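You operate a simulated robot arm through the tools that you are given. There is no shell and no other tool.

The job below is to be done with a simulated robot arm. You get a single attempt, and the scene is never put back.

TASK
Move the orange hook to hole 6 and the green one to 11.
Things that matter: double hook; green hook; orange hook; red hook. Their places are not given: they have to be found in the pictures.

The check looks at the end state, three seconds after you hand in, the way a careful person would. Anything else that was tipped, shoved, dropped, spilled or broken makes it a failure.

THE ROBOT
A 7-joint arm with a two-finger parallel gripper, fixed in place. Base frame: the origin is at the foot of the arm, x ahead of it, y to its left, z up; the work surface is at about z = 880. Units: mm, rad, N and s.
Its first joint turns from -2.897 to 2.897 rad. Payload 4.4 kg.
Tool frame: the origin (TCP) lies between the finger pads and is the grasp point; the fingertips stand 23 mm ahead of it; z points along the fingers, y is the line along which they close. The gripper opens to 94 mm. The fingers are 38 mm wide and 10 mm thick; the gripper's body (54 by 96 mm) begins 39 mm behind the TCP.
Orientation is that of the tool frame in the base frame, as [roll, pitch, yaw] about the fixed x, y, z axes, in that order (R = Rz(yaw) Ry(pitch) Rx(roll)). With the fingers straight down and closing along the base's y, the tool's x points along the base's -x, its y along +y and its z along -z.

THE INTERFACE
- The arm moves only by the tool move_arm. Its argument "plan" is a list of rows, each an object (a shift or turn left out is 0, a gripper value left out holds the last) with "grip": the finger opening in mm, from 0 to 94; "dp": the shift along the tool's x, y, z in mm, a list of three; "delta_rot": the turn, a rotation vector about the tool's x, y, z in rad, a list of three. In form: [{"grip": grip, "dp": [dx, dy, dz], "delta_rot": [wx, wy, wz]}, ...]. A call has 1 to 20 rows; each row shifts and turns the commanded pose from where the row before left it, along the tool's axes as they then stand. Rows are played at 5 a second. More than 50 mm and 0.15 rad between two rows, or a gripper value outside its range, and nothing of the call is played. Where a pose cannot be reached the arm comes as near as it can. A force on the tool above 40 N (or 10 N above the force at the start of the call, whichever is more), or a blocked arm, ends the call early, and 0.2 s more pass. Each finger travels about 72 mm/s and halts on what it meets, pressing with about 23 N; the grip force reading is that of the motor and also rises with nothing between the fingers. The clock runs only during rows and for 0.2 s after the last one: add rows that do not move to give the fingers time. The reply holds the time, the measured pose of the TCP, the force on the tool along the base axes, the opening and the grip force, in the units named above and with some noise, with the torque about the TCP (base axes, N m) and any sound that the robot's microphone picked up.
- Cameras (640 x 400 px; columns grow to the right, rows downward): "scene" is fixed at [218.2, 647.7, 1792.2]; the picture's right is [-0.72, -0.69, 0.00], its down [-0.35, 0.36, -0.86] and it looks along [0.60, -0.63, -0.50] (base axes); focal length 320 px, centre (320, 200). "wrist" rides on the gripper at [86, 16, -74] in the tool frame; the picture's right is [-0.18, 0.98, 0.00], its down [-0.58, -0.11, -0.81] and it looks along [-0.79, -0.15, 0.59] (tool axes); focal length 243 px, centre (320, 200).
- get_image(camera): a new picture of that camera. The clock stands still meanwhile.
- locate(camera, pixels): for up to 12 pixels [column, row] of the newest picture of that camera ("zoom" is the newest enlarged one), the place [x, y, z] in the base frame of the surface seen there, good to about 3 mm. The clock stands still meanwhile.
- zoom(camera, box): a new picture of the part [left, top, right, bottom] of that camera's present view, enlarged. The clock stands still meanwhile.
- job_done(): hands the job in; it is judged then, once.

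Open the gripper and draw the arm clear of the work before you hand the job in, unless the task says otherwise.

The tools are called after "Emit:" as name(argument=value, ...) on one line, values as JSON. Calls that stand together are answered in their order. move_arm: Moves the arm, as the interface text tells. Its arguments: {"type":"object","properties":{"plan":{"type":"array","items":{"type":"object","properties":{"grip":{"type":"number"},"dp":{"type":"array","items":{"type":"number"}},"delta_rot":{"type":"array","items":{"type":"number"}}}}}},"required":["plan"]} The other tools are called the same way: get_image (camera) takes a picture; locate (camera, pixels) gives the place of the surface under pixels of a picture; zoom (camera, box) takes an enlarged picture of a part of a camera's view; job_done () hands the job in.

At the start:

```text
time: 0.0
tool_pos: [709.8, -105.2, 1291.8]
tool_rot: [3.141, 0.0, 3.141]
contact_force: [0.2, 0.5, -0.6]
ft_torque: [0.0, -0.01, -0.03]
gripper_width: 94.3
grip_force: 0.2
```

scene: 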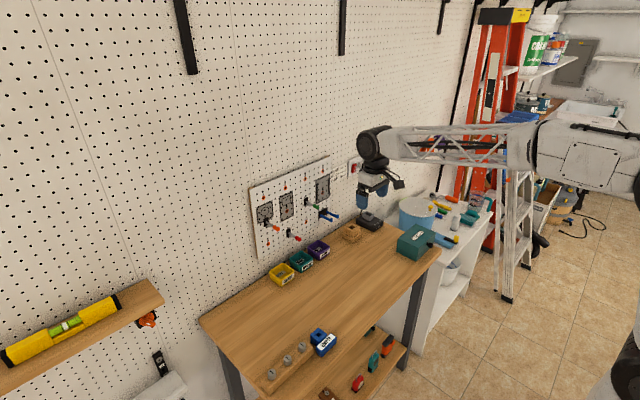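
wrist: 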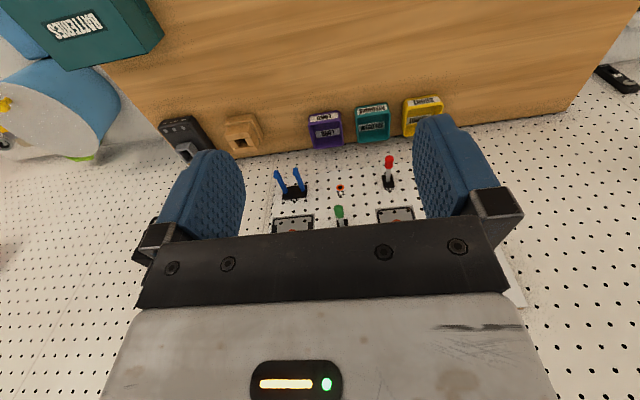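

The scene picture shows a small board on the wall around (290,205) with hooks; I zoom in there to read the hole numbers and find the hooks.

Emit:
zoom(camera="scene", box=[240, 150, 370, 260])

Emit:
get_image(camera="wrist")

```text
3.64 times, centred on (305, 205) of scene
```

zoom: 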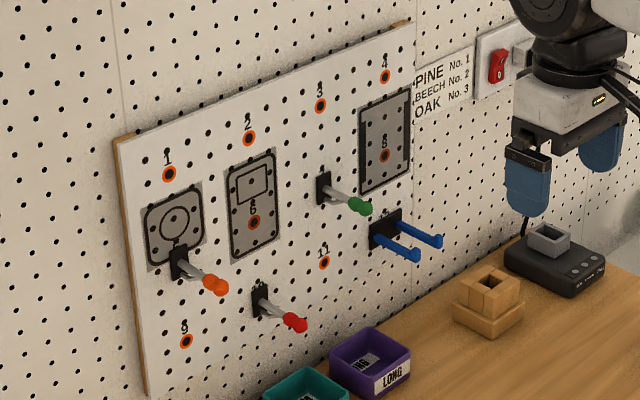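

```text
taken
```

wrist: 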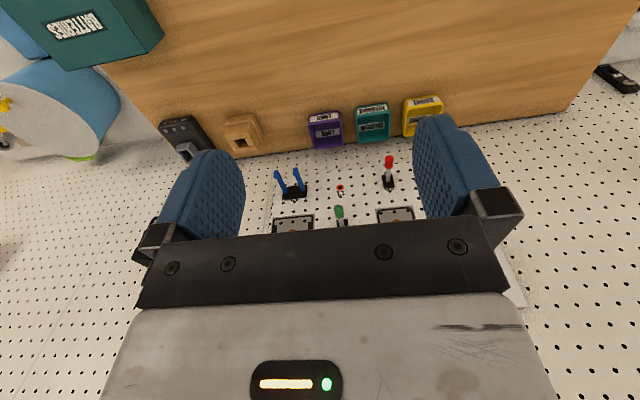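

The board has holes 1-4, 5-8, 9-12: orange sits at 5, green at 7, red at 10, double at 12; 6 and 11 are free. I locate the hole rings and hook parts in the zoomed picture.

Emit:
locate(camera="zoom", pixels=[[169, 173], [249, 138], [320, 105], [385, 76], [254, 222], [384, 156], [187, 341], [324, 262], [215, 285], [362, 206], [294, 322], [177, 262]])

Emit:
locate(camera="zoom", pixels=[[322, 188], [335, 194], [350, 201], [372, 208], [190, 268], [203, 278], [225, 288], [260, 300], [383, 230], [413, 255], [438, 241], [290, 180]])

```text
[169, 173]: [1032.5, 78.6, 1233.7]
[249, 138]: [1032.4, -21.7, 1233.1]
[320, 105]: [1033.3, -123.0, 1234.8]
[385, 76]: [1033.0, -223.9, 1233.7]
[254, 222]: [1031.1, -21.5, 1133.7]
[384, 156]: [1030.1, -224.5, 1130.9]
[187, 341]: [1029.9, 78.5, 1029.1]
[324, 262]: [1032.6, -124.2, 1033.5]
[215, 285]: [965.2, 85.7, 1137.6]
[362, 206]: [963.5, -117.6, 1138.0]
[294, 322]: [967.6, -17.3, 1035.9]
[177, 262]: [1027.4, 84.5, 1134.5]
```

```text
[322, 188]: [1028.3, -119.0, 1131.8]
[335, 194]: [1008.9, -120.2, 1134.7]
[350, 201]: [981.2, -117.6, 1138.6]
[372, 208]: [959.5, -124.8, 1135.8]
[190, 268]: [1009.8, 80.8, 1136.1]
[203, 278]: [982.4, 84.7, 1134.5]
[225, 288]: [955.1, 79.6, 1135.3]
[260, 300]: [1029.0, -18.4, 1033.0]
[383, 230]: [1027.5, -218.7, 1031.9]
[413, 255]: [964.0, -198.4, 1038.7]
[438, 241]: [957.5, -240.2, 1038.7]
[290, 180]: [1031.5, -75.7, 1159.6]
```

The wall is the plane x≈1032, holes 101 mm apart (6 at y≈-22, z≈1133; 11 at y≈-124, z≈1033), with hooks sticking out to x≈955. I zoom on the hooks from both cameras to see how they're seated.

Emit:
zoom(camera="wrist", box=[260, 140, 420, 240])

Emit:
zoom(camera="scene", box=[262, 195, 310, 225])

Emit:
zoom(camera="scene", box=[298, 190, 346, 220])

```text
4.00 times, centred on (340, 190) of wrist
```

zoom: 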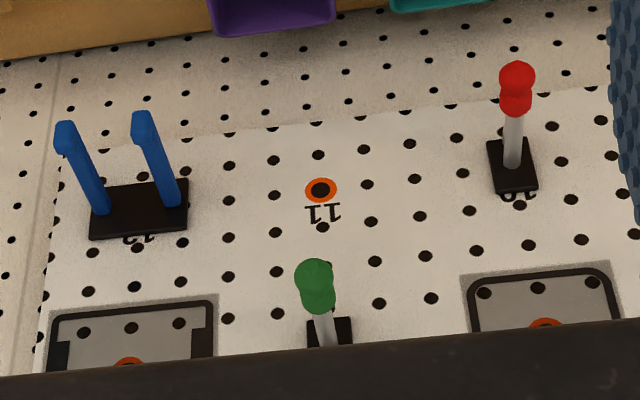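

```text
13.33 times, centred on (286, 210) of scene
```

zoom: 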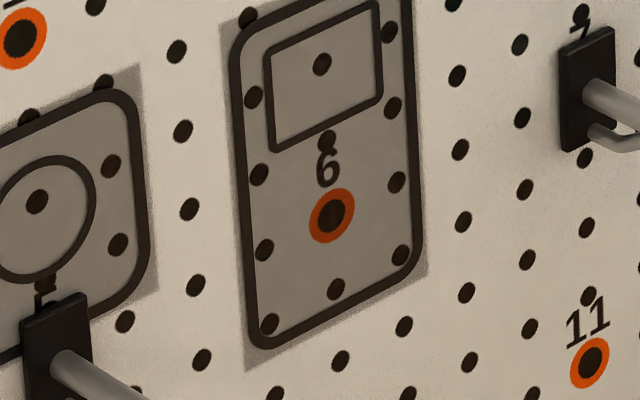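

```text
13.33 times, centred on (322, 205) of scene
```

zoom: 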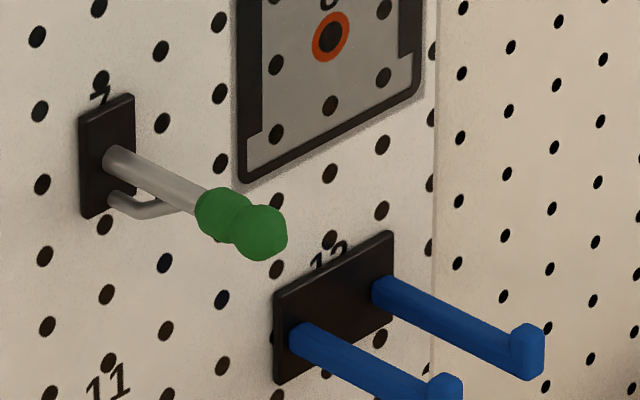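

The green hook has a black plate, a round shaft and a brace beneath it. I measure the plate edges and shaft in this enlarged view to get the hook's geometry relative to hole 7.

Emit:
locate(camera="zoom", pixels=[[82, 118], [131, 98], [84, 212], [132, 190], [120, 160], [160, 178], [200, 200], [225, 212], [262, 235], [283, 235], [125, 205], [155, 208]])

Emit:
zoom(camera="scene", box=[264, 207, 304, 232])

```text
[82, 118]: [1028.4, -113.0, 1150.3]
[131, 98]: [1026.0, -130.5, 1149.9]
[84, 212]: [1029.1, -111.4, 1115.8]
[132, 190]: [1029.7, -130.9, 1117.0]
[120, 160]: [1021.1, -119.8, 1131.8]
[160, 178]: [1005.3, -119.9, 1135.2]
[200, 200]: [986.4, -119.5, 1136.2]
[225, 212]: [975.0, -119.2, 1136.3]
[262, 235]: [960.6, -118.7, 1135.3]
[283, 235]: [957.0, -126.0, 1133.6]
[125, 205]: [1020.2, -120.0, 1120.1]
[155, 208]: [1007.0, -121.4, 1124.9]
```

```text
16.00 times, centred on (284, 220) of scene
```

zoom: 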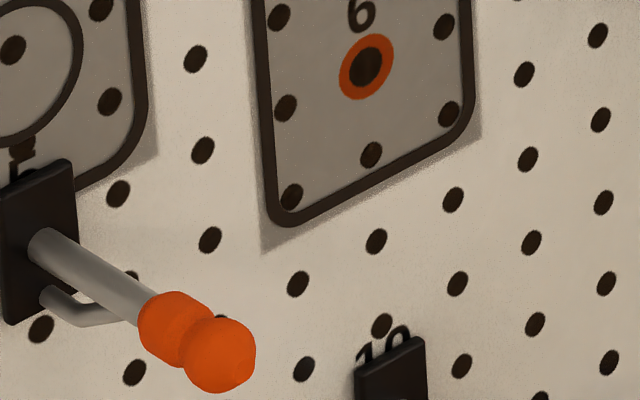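

The plate (z 1116-1150, y -112..-131) is centred on its hole and the shaft lies straight along x, so a straight pull should work. I turn the tool in place so the fingers point at the wall (+x), closing along y.

Emit:
move_arm(plan=[{"grip": 60, "delta_rot": [0, -0.1428, 0]}, {"delta_rot": [0, -0.1428, 0]}, {"delta_rot": [0, -0.1428, 0]}, {"delta_rot": [0, -0.1428, 0]}, {"delta_rot": [0, -0.1428, 0]}, {"delta_rot": [0, -0.1428, 0]}, {"delta_rot": [0, -0.1428, 0]}, {"delta_rot": [0, -0.1428, 0]}, {"delta_rot": [0, -0.1428, 0]}, {"delta_rot": [0, -0.1428, 0]}, {"delta_rot": [0, -0.1428, 0]}, {}, {}])

```text
time: 2.8
tool_pos: [709.4, -104.8, 1290.2]
tool_rot: [2.852, 1.568, 2.851]
contact_force: [0.2, 0.0, -0.9]
ft_torque: [0.0, -0.05, 0.02]
gripper_width: 60.1
grip_force: 0.1
```

The tool now points horizontally (pitch 1.568). I take pictures to check the arm's posture and the view.

Emit:
get_image(camera="scene")

Emit:
get_image(camera="wrist")

```text
taken
```

scene: 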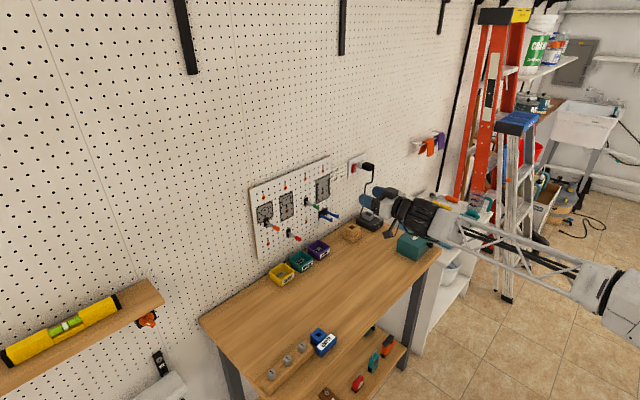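

```text
taken
```

wrist: 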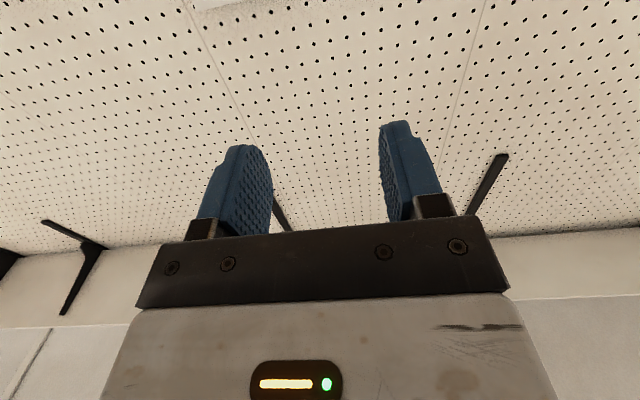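

I zoom on the arm to check clearance to the BATTERIES box and table clutter, and locate those items.

Emit:
zoom(camera="scene", box=[330, 140, 640, 330])

Emit:
locate(camera="scene", pixels=[[415, 232], [400, 238], [440, 240], [370, 213], [352, 227], [318, 243], [300, 256], [282, 270], [318, 260], [393, 228], [430, 200], [520, 260]])

```text
2.06 times, centred on (485, 235) of scene
```

zoom: 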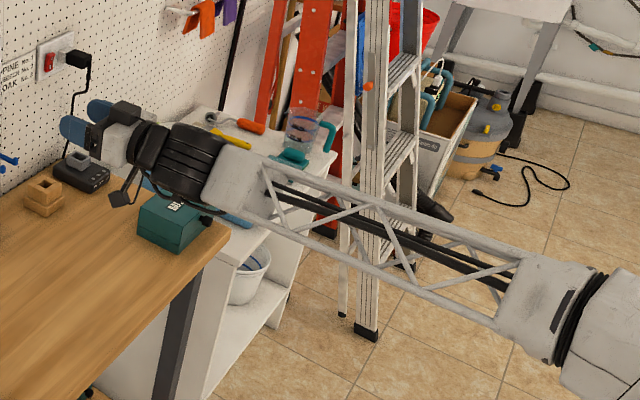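

```text
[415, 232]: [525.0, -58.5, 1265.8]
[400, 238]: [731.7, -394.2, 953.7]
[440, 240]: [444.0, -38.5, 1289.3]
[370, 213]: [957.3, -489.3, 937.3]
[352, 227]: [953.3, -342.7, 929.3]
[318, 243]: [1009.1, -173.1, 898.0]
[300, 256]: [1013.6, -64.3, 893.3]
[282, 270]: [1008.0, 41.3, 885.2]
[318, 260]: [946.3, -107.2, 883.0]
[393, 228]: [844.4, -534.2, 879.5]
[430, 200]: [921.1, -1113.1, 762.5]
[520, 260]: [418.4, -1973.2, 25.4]
```

The arm is well above the clutter (forearm z≈1270-1290). I move to stand in front of the orange hook (y≈78.6, z≈1132.5), stopping with the fingertips about 55 mm short of it.

Emit:
move_arm(plan=[{"grip": 50, "dp": [26.3, 30.6, 0]}, {"dp": [26.3, 30.6, 0]}, {"dp": [26.3, 30.6, 0]}, {"dp": [26.3, 30.6, 0]}, {"dp": [26.3, 30.6, 0]}, {"dp": [26.3, 30.6, 0]}, {"dp": [0, 0, 40]}, {"dp": [0, 0, 40]}, {"dp": [0, 0, 40]}, {"dp": [0, 0, 40]}, {}, {}])

```text
time: 5.4
tool_pos: [863.6, -58.4, 1163.0]
tool_rot: [-3.121, 1.567, -3.11]
contact_force: [-1.1, -0.5, 0.5]
ft_torque: [-0.01, 0.01, 0.01]
gripper_width: 50.3
grip_force: 0.0
out of reach, approached as far as the arm can: row 3, 4, 5, 6, 7, 8, 9, 10
```

The arm stopped short at y=-58, z=1163, with several rows out of reach. I look at both pictures to understand the posture before moving on.

Emit:
get_image(camera="scene")

Emit:
get_image(camera="wrist")

```text
taken
```

scene: 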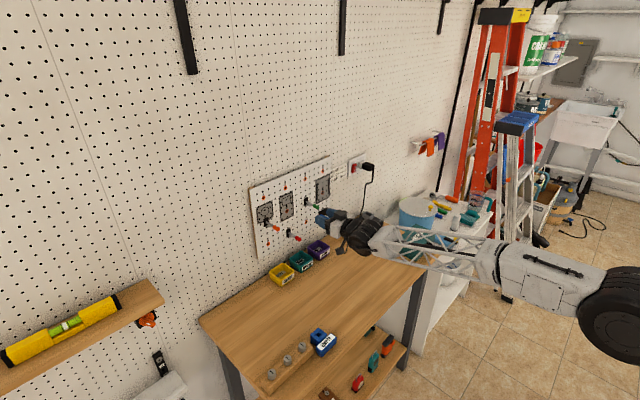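

```text
taken
```

wrist: 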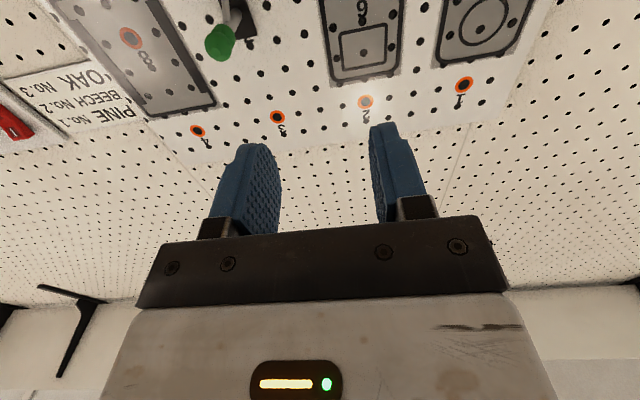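

The wrist view shows clearly where I am: hole 1 at (463,85), hole 2 at (366,102), green hook at (220,40). I test a small sideways move from this more extended posture to see whether it can go on toward y=79.

Emit:
move_arm(plan=[{"dp": [0, 20, 0]}, {"dp": [0, 20, 0]}, {}])

```text
time: 6.2
tool_pos: [862.9, -47.0, 1171.4]
tool_rot: [3.14, 1.564, -3.121]
contact_force: [0.3, 0.5, 0.5]
ft_torque: [0.0, 0.0, -0.02]
gripper_width: 50.1
grip_force: 0.1
out of reach, approached as far as the arm can: row 1, 2
```

Sideways motion is coupled with a rise in z, so a joint limit of the wrist is binding in this posture. I measure points along the arm to understand its configuration.

Emit:
get_image(camera="scene")

Emit:
locate(camera="scene", pixels=[[620, 290], [590, 310], [545, 280], [515, 270], [480, 240], [440, 262], [400, 240], [385, 235], [360, 230], [340, 222], [325, 215], [640, 330]])

Emit:
zoom(camera="scene", box=[300, 180, 640, 390])

```text
taken
```

scene: 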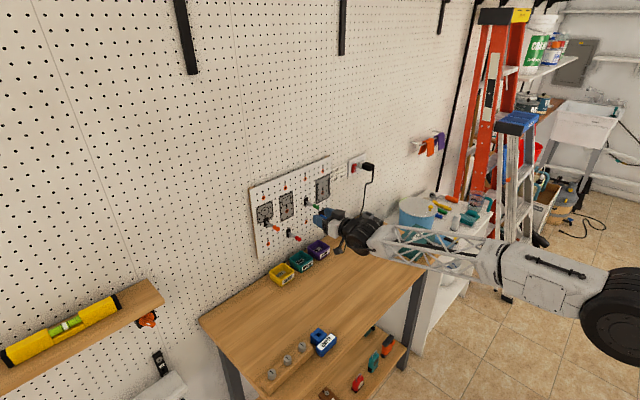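

```text
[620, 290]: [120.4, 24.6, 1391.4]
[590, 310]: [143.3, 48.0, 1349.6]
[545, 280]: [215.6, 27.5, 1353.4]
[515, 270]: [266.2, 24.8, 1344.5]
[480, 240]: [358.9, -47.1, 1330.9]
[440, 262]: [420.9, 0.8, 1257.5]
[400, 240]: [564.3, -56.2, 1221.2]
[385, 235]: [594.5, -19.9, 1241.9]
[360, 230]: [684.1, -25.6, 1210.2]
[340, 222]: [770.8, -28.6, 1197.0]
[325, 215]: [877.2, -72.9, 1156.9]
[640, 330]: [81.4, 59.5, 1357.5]
```

```text
1.88 times, centred on (470, 285) of scene
```

zoom: 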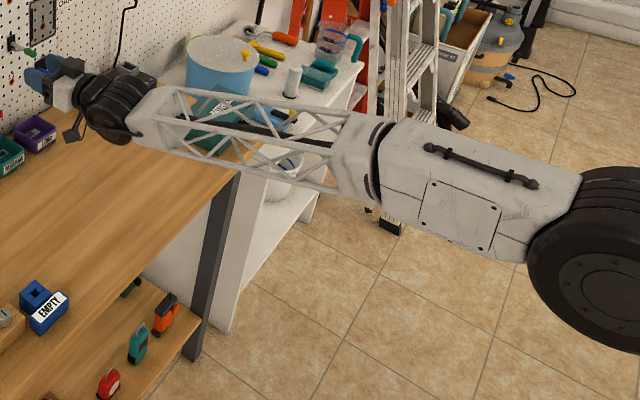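

The forearm slopes down about 18° from the elbow near (100,0,1380), so a fully horizontal tool drives the wrist through its straight-line singularity. I'll back away from the wall and up, then use a 45°-down tool pitch instead.

Emit:
move_arm(plan=[{"dp": [-10, 0, -30]}, {"dp": [-10, 0, -30]}, {"dp": [-10, 0, -30]}, {}])

```text
time: 7.2
tool_pos: [770.2, -51.3, 1201.0]
tool_rot: [0.264, 1.571, 0.265]
contact_force: [0.1, -0.7, 0.2]
ft_torque: [-0.01, -0.01, 0.0]
gripper_width: 50.1
grip_force: 0.0
out of reach, approached as far as the arm can: row 1
```

The commanded pose follows the reached pose, good. I return to the earlier spot (709,-105,1290), then tilt the tool back down 45°.

Emit:
move_arm(plan=[{"dp": [-22, -13.5, -15]}, {"dp": [-22, -13.5, -15]}, {"dp": [-22, -13.5, -15]}, {"dp": [-22, -13.5, -15]}, {}, {"delta_rot": [0, 0.131, 0]}, {"delta_rot": [0, 0.131, 0]}, {"delta_rot": [0, 0.131, 0]}, {"delta_rot": [0, 0.131, 0]}, {"delta_rot": [0, 0.131, 0]}, {"delta_rot": [0, 0.131, 0]}, {}, {}])

```text
time: 10.0
tool_pos: [712.0, -105.6, 1289.6]
tool_rot: [-3.141, 0.782, 3.141]
contact_force: [0.2, -0.8, -0.1]
ft_torque: [0.02, -0.01, -0.03]
gripper_width: 49.9
grip_force: 0.1
```

Tool pitch is now 45° down (0.782). I move sideways and down toward the orange hook's height, still well back from the wall (x≈712).

Emit:
move_arm(plan=[{"dp": [18.5, 30.7, 18.5]}, {"dp": [18.5, 30.7, 18.5]}, {"dp": [18.5, 30.7, 18.5]}, {"dp": [18.5, 30.7, 18.5]}, {"dp": [18.5, 30.7, 18.5]}, {"dp": [18.5, 30.7, 18.5]}, {}, {}])

```text
time: 11.8
tool_pos: [711.6, 77.9, 1132.7]
tool_rot: [-3.14, 0.784, 3.141]
contact_force: [0.1, 0.7, -0.1]
ft_torque: [0.0, 0.01, -0.04]
gripper_width: 50.0
grip_force: 0.1
```

That reached (711.6, 77.9, 1132.7) with no limit. I take pictures from here to line up with the orange hook.

Emit:
get_image(camera="wrist")

Emit:
get_image(camera="scene")

```text
taken
```

wrist: 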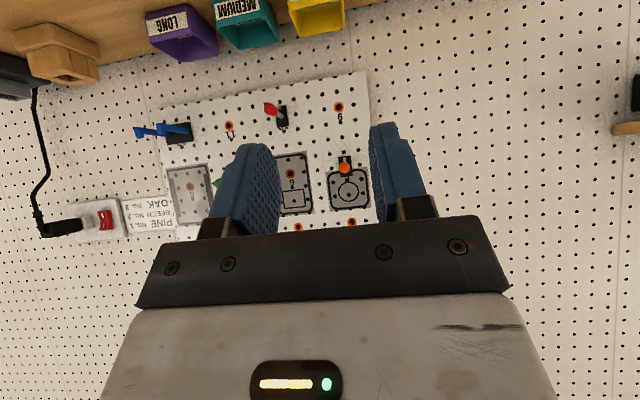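

```text
taken
```

scene: 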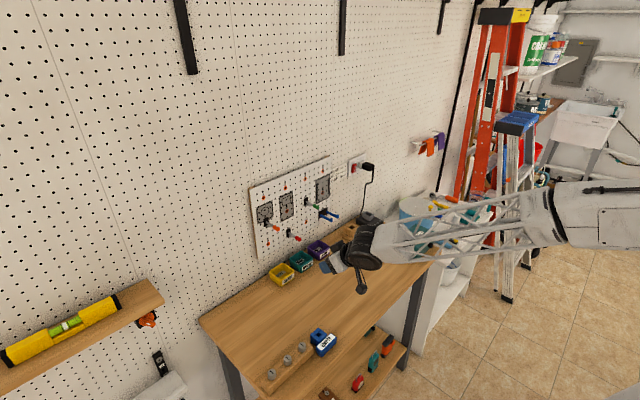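

From here the wrist camera sees the board face-on; orange hook at (345,168), hole 6 at (291,174). I zoom in and measure the holes and hooks accurately.

Emit:
zoom(camera="wrist", box=[210, 90, 370, 240])

```text
2.67 times, centred on (290, 165) of wrist
```

zoom: 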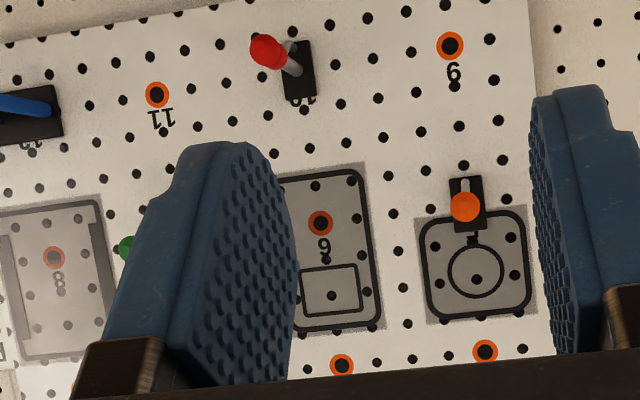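

Emit:
locate(camera="zoom", pixels=[[451, 46], [157, 95], [320, 222], [54, 258], [485, 351], [342, 365], [465, 206], [465, 186], [454, 205], [482, 205], [468, 230], [266, 50]])

```text
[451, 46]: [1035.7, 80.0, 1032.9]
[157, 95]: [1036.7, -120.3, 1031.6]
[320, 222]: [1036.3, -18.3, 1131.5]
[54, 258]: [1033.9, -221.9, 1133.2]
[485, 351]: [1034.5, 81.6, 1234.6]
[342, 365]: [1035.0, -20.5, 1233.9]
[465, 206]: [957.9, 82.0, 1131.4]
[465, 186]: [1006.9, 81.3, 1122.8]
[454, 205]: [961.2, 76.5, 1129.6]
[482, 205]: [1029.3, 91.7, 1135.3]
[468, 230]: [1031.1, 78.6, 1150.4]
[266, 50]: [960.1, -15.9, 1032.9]
```

The orange hook's axis is at about y≈80.5, z≈1132 with its tip at x≈957. I advance straight along +x to x≈900 and look again before straddling it.

Emit:
move_arm(plan=[{"dp": [-26.6, 0.5, 26.7]}, {"dp": [-26.6, 0.5, 26.7]}, {"dp": [-26.6, 0.5, 26.7]}, {"dp": [-26.6, 0.5, 26.7]}, {"dp": [-26.6, 0.5, 26.7]}, {}, {}])

Emit:
get_image(camera="wrist")

Emit:
get_image(camera="scene")

```text
time: 13.4
tool_pos: [897.8, 83.5, 1131.6]
tool_rot: [3.141, 0.784, 3.14]
contact_force: [-0.5, 0.2, -0.3]
ft_torque: [-0.03, 0.01, 0.02]
gripper_width: 49.8
grip_force: 0.1
```

```text
taken
```

wrist: 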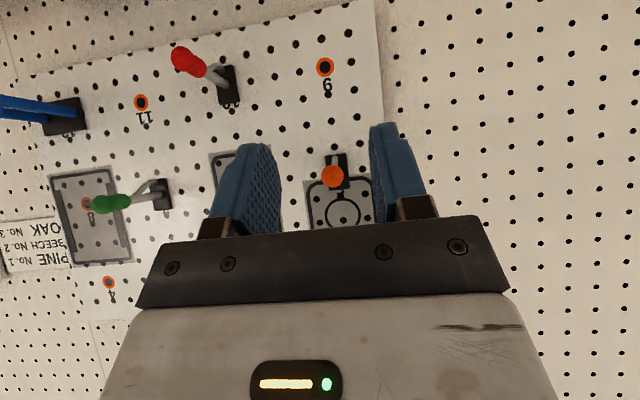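

```text
taken
```

scene: 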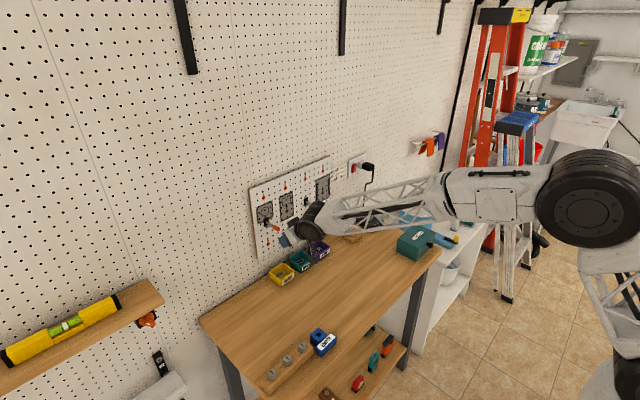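

The measured y reads 83.5 (commanded ≈80.4); I zoom in to locate the hook and both fingertips, and hold still for a second reading.

Emit:
move_arm(plan=[{}, {}])

Emit:
zoom(camera="wrist", box=[230, 100, 430, 225])

```text
time: 14.0
tool_pos: [897.2, 82.7, 1132.4]
tool_rot: [-3.141, 0.784, -3.141]
contact_force: [-0.1, -0.7, 0.0]
ft_torque: [-0.02, 0.01, 0.0]
gripper_width: 50.1
grip_force: 0.1
```

```text
3.20 times, centred on (330, 162) of wrist
```

zoom: 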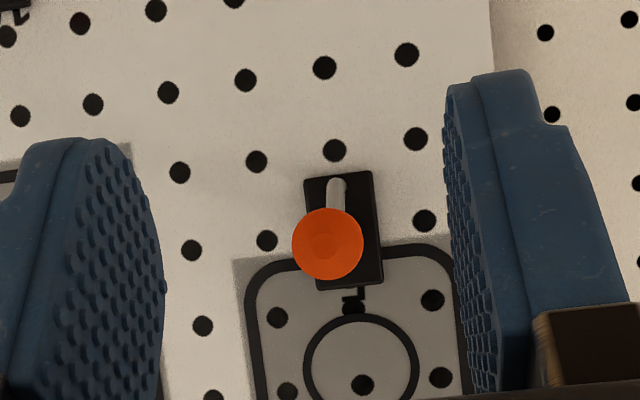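

Emit:
locate(camera="zoom", pixels=[[327, 243], [298, 243], [358, 243], [327, 214], [327, 272], [305, 180], [371, 173], [320, 288], [381, 282], [157, 240], [450, 170], [336, 190]])

```text
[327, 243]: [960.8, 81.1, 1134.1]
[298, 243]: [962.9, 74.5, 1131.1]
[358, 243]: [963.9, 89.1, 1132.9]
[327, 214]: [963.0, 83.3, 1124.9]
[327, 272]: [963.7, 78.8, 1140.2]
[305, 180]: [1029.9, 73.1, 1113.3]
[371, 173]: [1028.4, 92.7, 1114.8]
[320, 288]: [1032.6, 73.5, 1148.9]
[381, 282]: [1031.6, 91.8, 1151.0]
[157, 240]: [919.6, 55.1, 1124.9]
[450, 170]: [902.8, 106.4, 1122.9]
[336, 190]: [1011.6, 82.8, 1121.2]
```

The ball is centred at about (y 81.5, z 1132.5) and the plate centre at y≈82.7, matching the gripper's centre. I advance 82 mm along +x so the fingers straddle ball and collar.

Emit:
move_arm(plan=[{"grip": 50, "dp": [-14.4, 0, 14.4]}, {"dp": [-14.4, 0, 14.4]}, {"dp": [-14.4, 0, 14.4]}, {"dp": [-14.4, 0, 14.4]}, {}, {}])

Emit:
get_image(camera="wrist")

Emit:
zoom(camera="scene", box=[240, 190, 340, 260])

```text
time: 15.4
tool_pos: [980.8, 83.5, 1130.9]
tool_rot: [-3.141, 0.782, -3.141]
contact_force: [-0.3, -0.2, 0.6]
ft_torque: [0.01, -0.01, -0.01]
gripper_width: 50.1
grip_force: 0.0
```

```text
taken
```

wrist: 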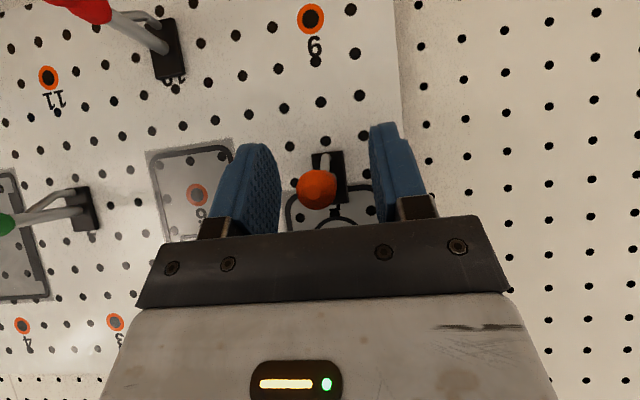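

```text
5.71 times, centred on (290, 225) of scene
```

zoom: 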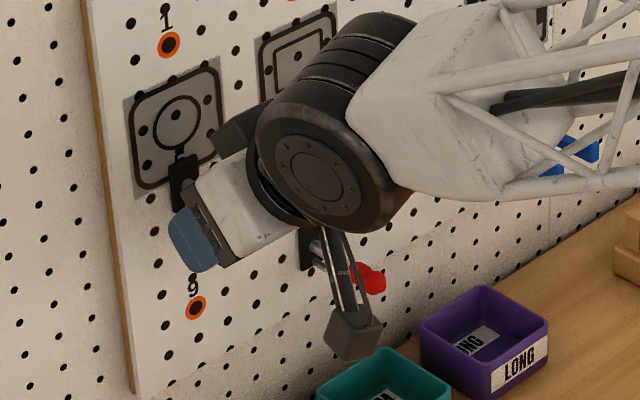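

Fingers at (270,195) and (385,180) straddle the orange ball at (316,188) with no contact. I close the gripper on it.

Emit:
move_arm(plan=[{"grip": 30}, {"grip": 20}, {"grip": 10}, {"grip": 4}, {}, {}])

Emit:
get_image(camera="wrist")

```text
time: 16.8
tool_pos: [980.1, 82.9, 1131.2]
tool_rot: [-3.141, 0.784, -3.141]
contact_force: [-0.1, -1.6, -0.8]
ft_torque: [-0.04, 0.04, -0.12]
gripper_width: 15.9
grip_force: 22.3
```

```text
taken
```

wrist: 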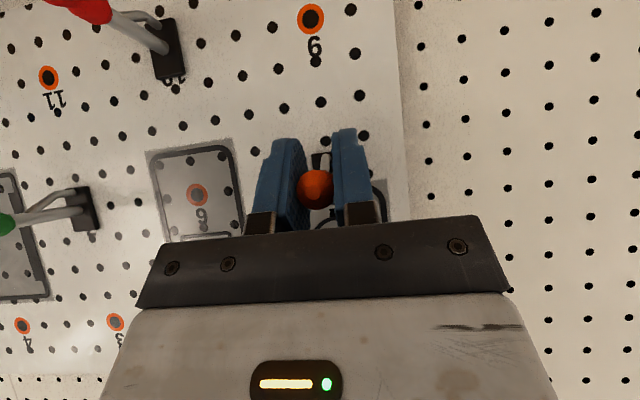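

The grip holds at 15.9 mm with only about 1.6 N sideways. I pull gently straight out (-x) 10 mm and watch the force.

Emit:
move_arm(plan=[{"dp": [2.1, 0, -2.1]}, {"dp": [2.1, 0, -2.1]}, {"dp": [2.8, 0, -2.8]}, {}])

Emit:
zoom(camera="wrist", box=[220, 100, 420, 225])

Emit:
zoom(camera="scene", box=[250, 195, 300, 245])

```text
time: 17.8
tool_pos: [970.6, 82.1, 1131.7]
tool_rot: [3.141, 0.784, 3.141]
contact_force: [-0.3, -0.7, 0.5]
ft_torque: [0.0, 0.01, 0.02]
gripper_width: 15.9
grip_force: 22.7
```

```text
3.20 times, centred on (320, 162) of wrist
```

zoom: 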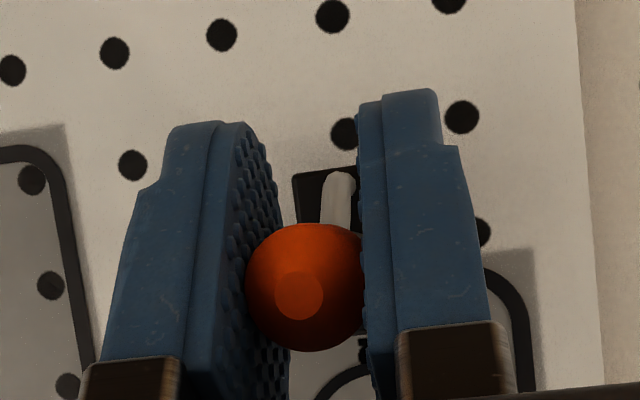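

```text
8.00 times, centred on (275, 220) of scene
```

zoom: 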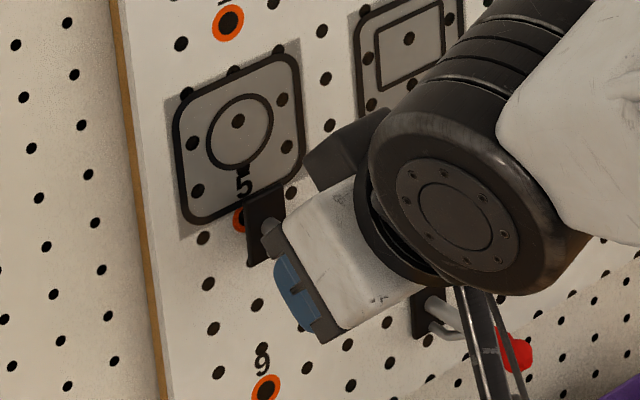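

The plate has come 10 mm off the board (ring of hole 5 now peeks out at (238,220)) with almost no force. I keep pulling straight out another 50 mm.

Emit:
move_arm(plan=[{"dp": [7.1, 0, -7.1]}, {"dp": [7.1, 0, -7.1]}, {"dp": [7.1, 0, -7.1]}, {"dp": [7.1, 0, -7.1]}, {"dp": [7.1, 0, -7.1]}, {}, {}])

Emit:
zoom(camera="wrist", box=[180, 60, 440, 225])

Emit:
zoom(camera="scene", box=[250, 195, 320, 255])

```text
time: 19.4
tool_pos: [921.3, 81.9, 1132.7]
tool_rot: [-3.141, 0.784, -3.141]
contact_force: [-0.2, -0.2, 0.2]
ft_torque: [0.01, 0.02, -0.02]
gripper_width: 15.7
grip_force: 23.1
```

```text
2.42 times, centred on (310, 142) of wrist
```

zoom: 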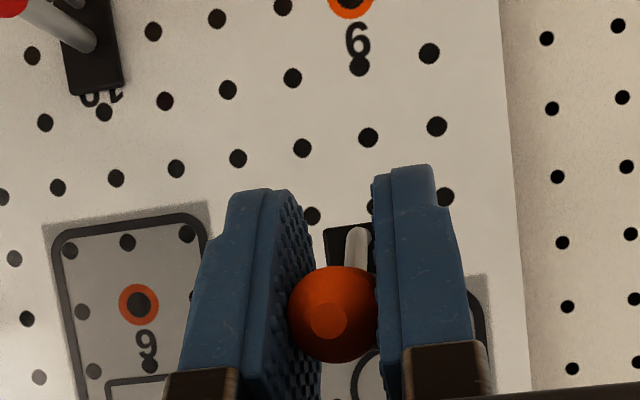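

```text
6.67 times, centred on (285, 225) of scene
```

zoom: 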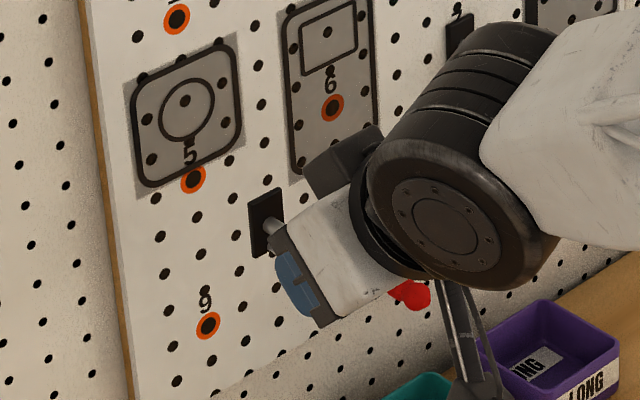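

The hook is free in the fingers and still level; hole 5 is open at (193,179) and hole 6 is visible at (332,107). I measure the plate and the rings to get the held hook's pose.

Emit:
locate(camera="zoom", pixels=[[252, 207], [283, 190], [254, 254], [268, 228], [258, 230], [193, 179], [332, 107], [208, 325], [177, 19], [284, 212], [266, 205], [252, 230]])

Emit:
zoom(camera="scene", box=[270, 208, 300, 238])

```text
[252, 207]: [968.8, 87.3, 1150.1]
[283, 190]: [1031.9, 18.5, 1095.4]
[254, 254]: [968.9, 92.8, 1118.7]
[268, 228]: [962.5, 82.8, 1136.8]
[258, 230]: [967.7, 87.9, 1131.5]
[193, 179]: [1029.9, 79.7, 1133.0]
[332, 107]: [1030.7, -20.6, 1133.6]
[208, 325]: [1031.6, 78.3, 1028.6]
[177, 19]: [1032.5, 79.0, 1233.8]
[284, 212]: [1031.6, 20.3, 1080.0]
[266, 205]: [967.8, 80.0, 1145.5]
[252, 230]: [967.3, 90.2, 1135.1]
```

```text
13.33 times, centred on (285, 223) of scene
```

zoom: 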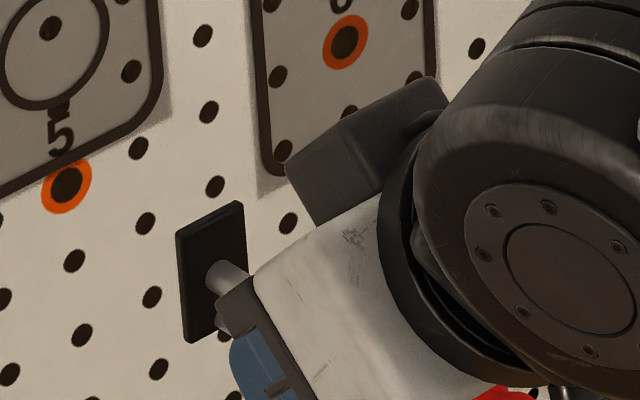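

The hook is held level; plate at x≈968. I shift 101 mm to -y, level with hole 6, staying back from the board, then compare the peg-hole pattern against the earlier wrist view to fine-tune.

Emit:
move_arm(plan=[{"dp": [0, -16.8, 0]}, {"dp": [0, -16.8, 0]}, {"dp": [0, -16.8, 0]}, {"dp": [0, -16.8, 0]}, {"dp": [0, -16.9, 0]}, {"dp": [0, -16.9, 0]}, {}, {}])

Emit:
zoom(camera="wrist", box=[180, 60, 440, 225])

Emit:
get_image(camera="scene")

```text
time: 21.2
tool_pos: [920.7, -20.3, 1133.1]
tool_rot: [3.142, 0.783, 3.141]
contact_force: [0.4, 0.1, -0.2]
ft_torque: [-0.04, 0.01, -0.02]
gripper_width: 15.7
grip_force: 23.1
```

```text
2.42 times, centred on (310, 142) of wrist
```

zoom: 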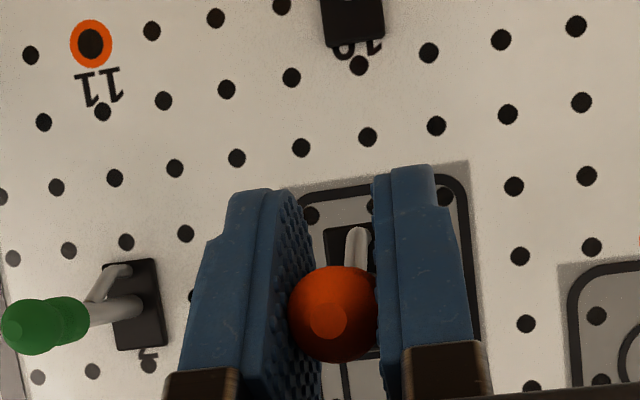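

```text
taken
```

scene: 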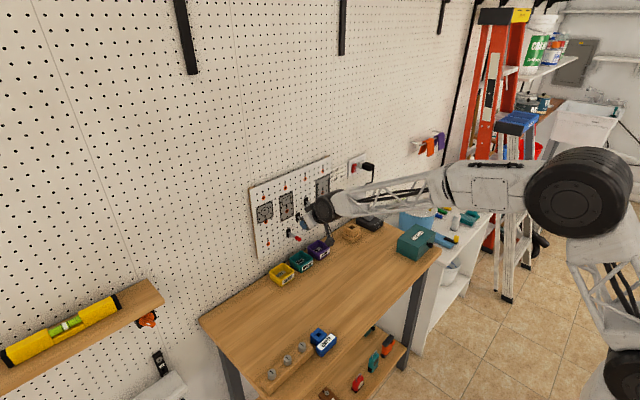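

The hole pattern matches the seated-at-5 pattern within ~0.7 px (≈0.3 mm), indicating a 101.4 mm pitch. I correct 0.4 mm further to -y and advance 40 mm toward the board.

Emit:
move_arm(plan=[{"dp": [0.1, -0.4, 0.1]}, {"dp": [-7.1, 0, 7.1]}, {"dp": [-7.1, 0, 7.1]}, {"dp": [-7.1, 0, 7.1]}, {"dp": [-7.1, 0, 7.1]}, {}, {}])

Emit:
zoom(camera="wrist", box=[220, 100, 420, 225])

Emit:
zoom(camera="scene", box=[270, 180, 330, 240])

```text
time: 22.8
tool_pos: [960.4, -19.7, 1133.9]
tool_rot: [3.14, 0.786, 3.14]
contact_force: [0.7, -1.1, -0.6]
ft_torque: [-0.01, 0.02, -0.02]
gripper_width: 15.9
grip_force: 23.3
```

```text
3.20 times, centred on (320, 162) of wrist
```

zoom: 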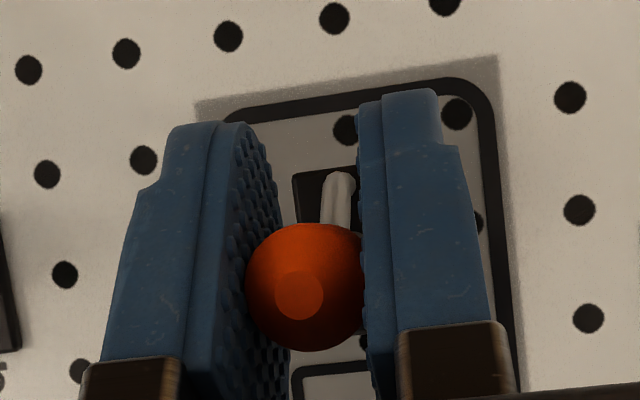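

```text
6.67 times, centred on (300, 210) of scene
```

zoom: 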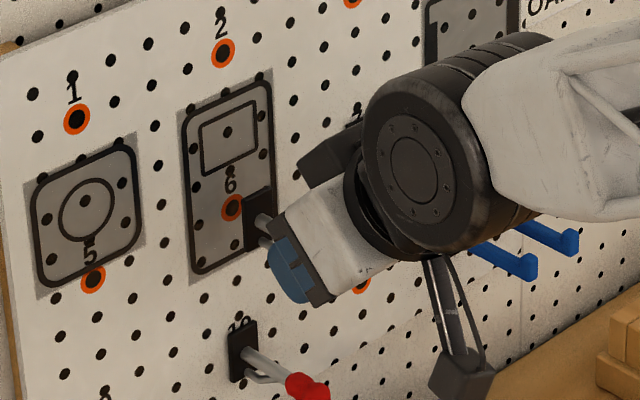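

The plate is 20 mm off the board in front of hole 6, force near zero. I advance 8 mm in small steps, watching for contact.

Emit:
move_arm(plan=[{"dp": [-1.42, 0, 1.42]}, {"dp": [-1.42, 0, 1.42]}, {"dp": [-1.42, 0, 1.42]}, {"dp": [-1.42, 0, 1.42]}, {}])

Emit:
zoom(camera="wrist", box=[220, 100, 420, 225])

```text
time: 24.0
tool_pos: [968.3, -19.4, 1132.9]
tool_rot: [3.14, 0.785, -3.141]
contact_force: [-0.6, -0.5, -0.4]
ft_torque: [0.02, 0.01, 0.01]
gripper_width: 16.0
grip_force: 23.2
```

```text
3.20 times, centred on (320, 162) of wrist
```

zoom: 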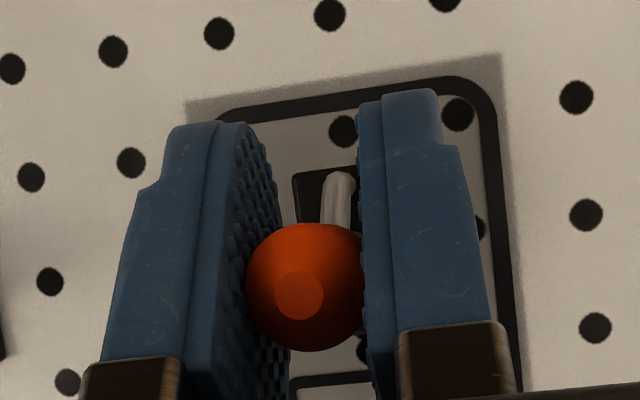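

No contact yet. I advance 2 mm more so the view is directly comparable to the one taken at the same distance from hole 5.

Emit:
move_arm(plan=[{"dp": [-1.42, 0, 1.42]}, {}, {}])

Emit:
zoom(camera="wrist", box=[220, 100, 420, 225])

```text
time: 24.8
tool_pos: [970.4, -19.5, 1132.3]
tool_rot: [-3.141, 0.783, -3.141]
contact_force: [0.3, -0.4, -0.5]
ft_torque: [-0.02, 0.0, 0.03]
gripper_width: 15.6
grip_force: 23.1
```

```text
3.20 times, centred on (320, 162) of wrist
```

zoom: 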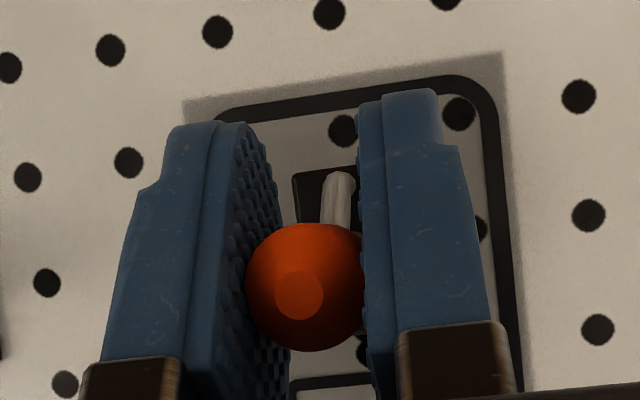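

The hole pattern here sits about 3 px left and 3 px up versus the hole-5 reference, i.e. I'm ~0.7 mm too far +y and ~0.7 mm too high. I correct that and check.

Emit:
move_arm(plan=[{"dp": [0.45, -0.7, 0.45]}, {}, {}])

Emit:
zoom(camera="wrist", box=[220, 100, 420, 225])

```text
time: 25.6
tool_pos: [970.3, -20.6, 1130.6]
tool_rot: [3.141, 0.784, -3.141]
contact_force: [-0.2, 0.2, -0.2]
ft_torque: [0.01, -0.01, -0.02]
gripper_width: 15.9
grip_force: 22.4
```

```text
3.20 times, centred on (320, 162) of wrist
```

zoom: 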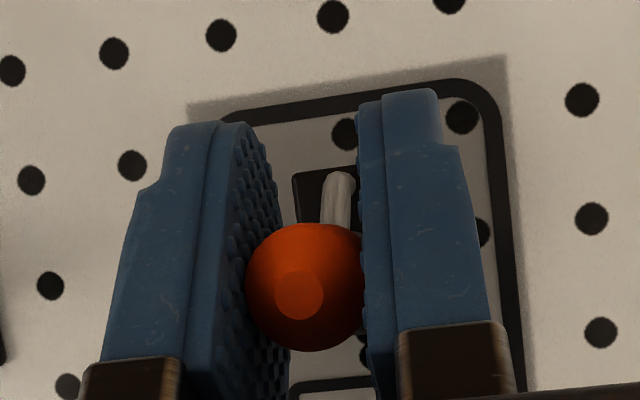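

Now the pattern matches the reference to within 1 px. I push in along +x in 2 mm steps.

Emit:
move_arm(plan=[{"dp": [-1.42, 0, 1.42]}, {"dp": [-1.42, 0, 1.42]}, {"dp": [-1.42, 0, 1.42]}, {}])

Emit:
zoom(camera="wrist", box=[220, 100, 420, 225])

```text
time: 26.6
tool_pos: [977.2, -19.1, 1131.5]
tool_rot: [3.141, 0.785, 3.141]
contact_force: [0.0, 0.8, -0.2]
ft_torque: [-0.01, 0.03, -0.03]
gripper_width: 16.0
grip_force: 22.6
```

```text
3.20 times, centred on (320, 162) of wrist
```

zoom: 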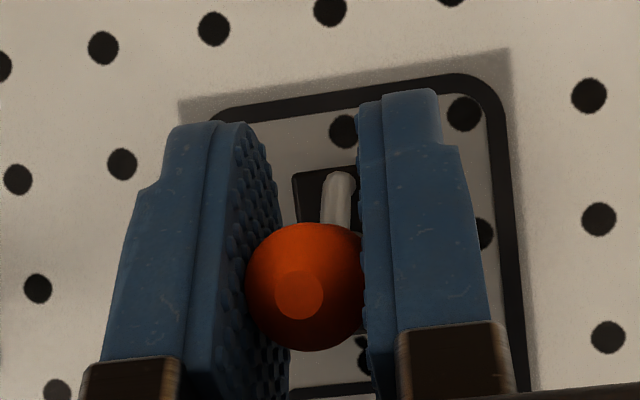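

x is 977 with no resistance, so the pin appears to be entering hole 6. I go on in 1 mm steps until the plate seats (expected near x≈981).

Emit:
move_arm(plan=[{"dp": [-0.71, 0, 0.71]}, {"dp": [-0.71, 0, 0.71]}, {"dp": [-0.71, 0, 0.71]}, {"dp": [-0.71, 0, 0.71]}, {}])

Emit:
zoom(camera="wrist", box=[220, 100, 420, 225])

Emit:
zoom(camera="scene", box=[270, 180, 330, 240])

```text
time: 27.8
tool_pos: [981.2, -18.7, 1131.8]
tool_rot: [3.141, 0.783, -3.141]
contact_force: [-18.1, 24.9, 3.5]
ft_torque: [-0.06, -0.06, 0.03]
gripper_width: 16.1
grip_force: 22.8
```

```text
3.20 times, centred on (320, 162) of wrist
```

zoom: 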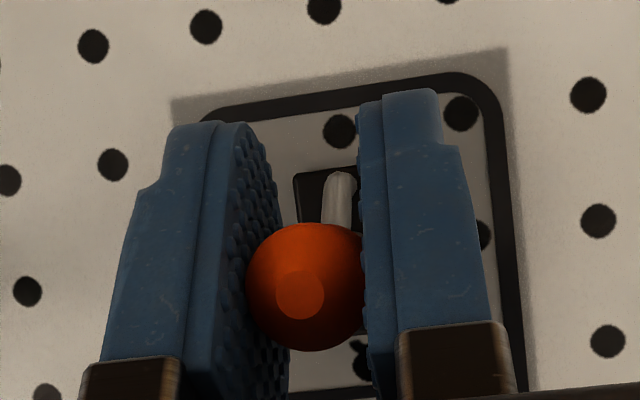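

```text
6.67 times, centred on (300, 210) of scene
```

zoom: 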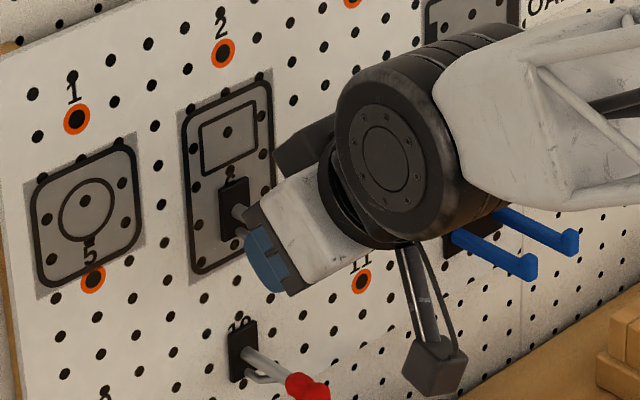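

The plate has met the board (x=981.2, -18 N), but there's a +25 N sideways load, so the pin is bearing on the hole's side. I ease the command 0.6 mm toward +y and 0.3 mm back to relieve it.

Emit:
move_arm(plan=[{"dp": [0.2, 0.6, -0.2]}, {}, {}])

```text
time: 28.6
tool_pos: [979.9, -18.7, 1131.0]
tool_rot: [3.141, 0.782, 3.142]
contact_force: [-1.2, 31.5, 2.6]
ft_torque: [-0.01, 0.0, -0.1]
gripper_width: 16.0
grip_force: 23.4
```

The x load is gone but the y load went up to 31 N; I hold still and read again to see if it's drifting.

Emit:
move_arm(plan=[{}, {}])

Emit:
zoom(camera="wrist", box=[220, 100, 420, 225])

```text
time: 29.2
tool_pos: [979.9, -19.0, 1133.0]
tool_rot: [-3.139, 0.784, 3.141]
contact_force: [2.2, 34.7, 2.2]
ft_torque: [-0.05, 0.05, -0.16]
gripper_width: 16.1
grip_force: 22.7
```

```text
3.20 times, centred on (320, 162) of wrist
```

zoom: 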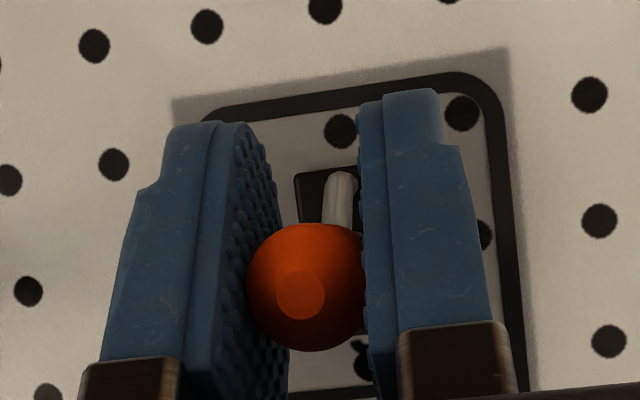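

The sideways load keeps creeping (34.7 N) although the measured y is about 1.4 mm to the + side of my command, consistent with the arm straining toward -y. I shift the command +1.0 mm in y and read.

Emit:
move_arm(plan=[{"dp": [0, 0.5, 0]}, {"dp": [0, 0.5, 0]}, {}])

```text
time: 30.0
tool_pos: [980.1, -19.0, 1130.3]
tool_rot: [3.14, 0.783, -3.141]
contact_force: [4.2, 24.9, 3.5]
ft_torque: [-0.03, 0.03, -0.06]
gripper_width: 16.0
grip_force: 23.2
```

That lowered it to 24.9 N (about 10 N per mm). I shift another 1.2 mm toward +y.

Emit:
move_arm(plan=[{"dp": [0, 0.6, 0]}, {"dp": [0, 0.6, 0]}, {}])

Emit:
zoom(camera="wrist", box=[220, 100, 420, 225])

```text
time: 30.8
tool_pos: [980.2, -19.7, 1131.3]
tool_rot: [-3.141, 0.782, -3.141]
contact_force: [-0.1, -1.2, 5.1]
ft_torque: [0.02, 0.07, 0.17]
gripper_width: 16.1
grip_force: 22.9
```

```text
3.20 times, centred on (320, 162) of wrist
```

zoom: 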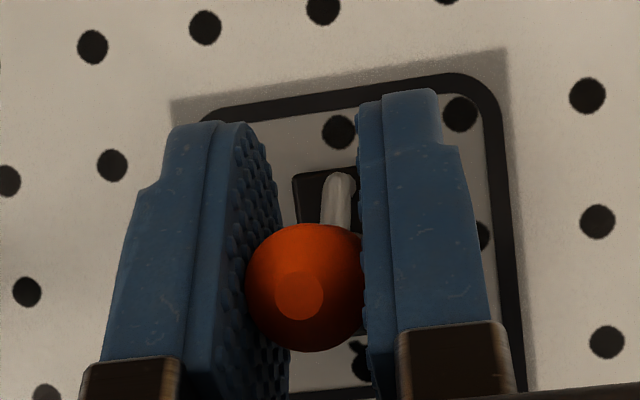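

Loads are now near zero with the hook laterally held by the hole, so the pin is in hole 6. I press in about 1 mm to seat the plate before releasing.

Emit:
move_arm(plan=[{"dp": [-0.35, 0, 0.35]}, {"dp": [-0.35, 0, 0.35]}, {}])

```text
time: 31.6
tool_pos: [981.2, -18.7, 1130.5]
tool_rot: [3.14, 0.783, 3.14]
contact_force: [-29.0, -23.5, 6.4]
ft_torque: [0.03, 0.06, -0.09]
gripper_width: 15.7
grip_force: 23.4
```

It is seated (-29 N at x=981.2). I take off half of the y strain and then open the fingers.

Emit:
move_arm(plan=[{"dp": [0.2, -0.8, -0.2]}, {"grip": 18}, {"grip": 22}, {"grip": 30}, {"grip": 44}, {}, {}])

Emit:
get_image(camera="wrist")

Emit:
zoom(camera="scene", box=[270, 180, 330, 240])

```text
time: 33.2
tool_pos: [981.0, -18.4, 1132.0]
tool_rot: [3.141, 0.785, -3.141]
contact_force: [-0.2, 0.6, 0.3]
ft_torque: [-0.02, 0.01, -0.02]
gripper_width: 44.5
grip_force: 0.0
```

```text
taken
```

wrist: 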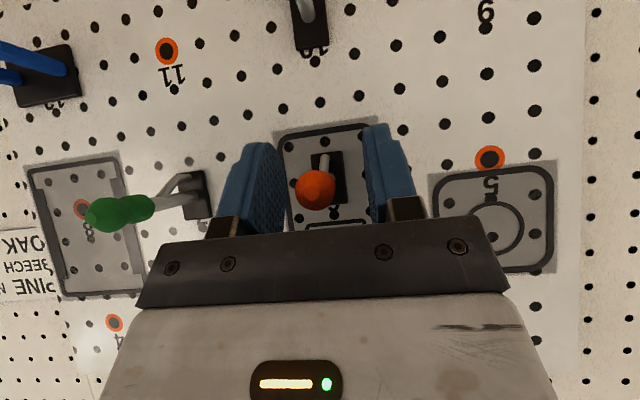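

```text
6.67 times, centred on (300, 210) of scene
```

zoom: 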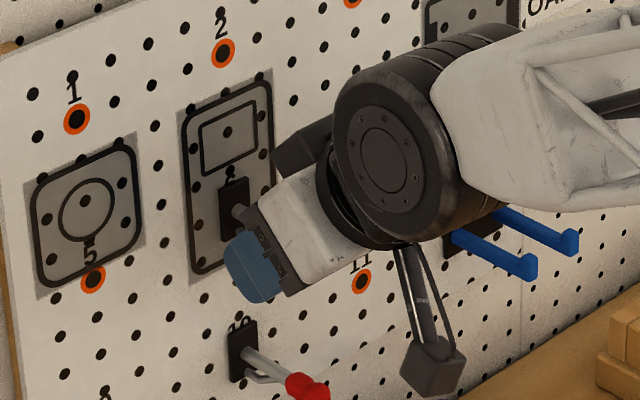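

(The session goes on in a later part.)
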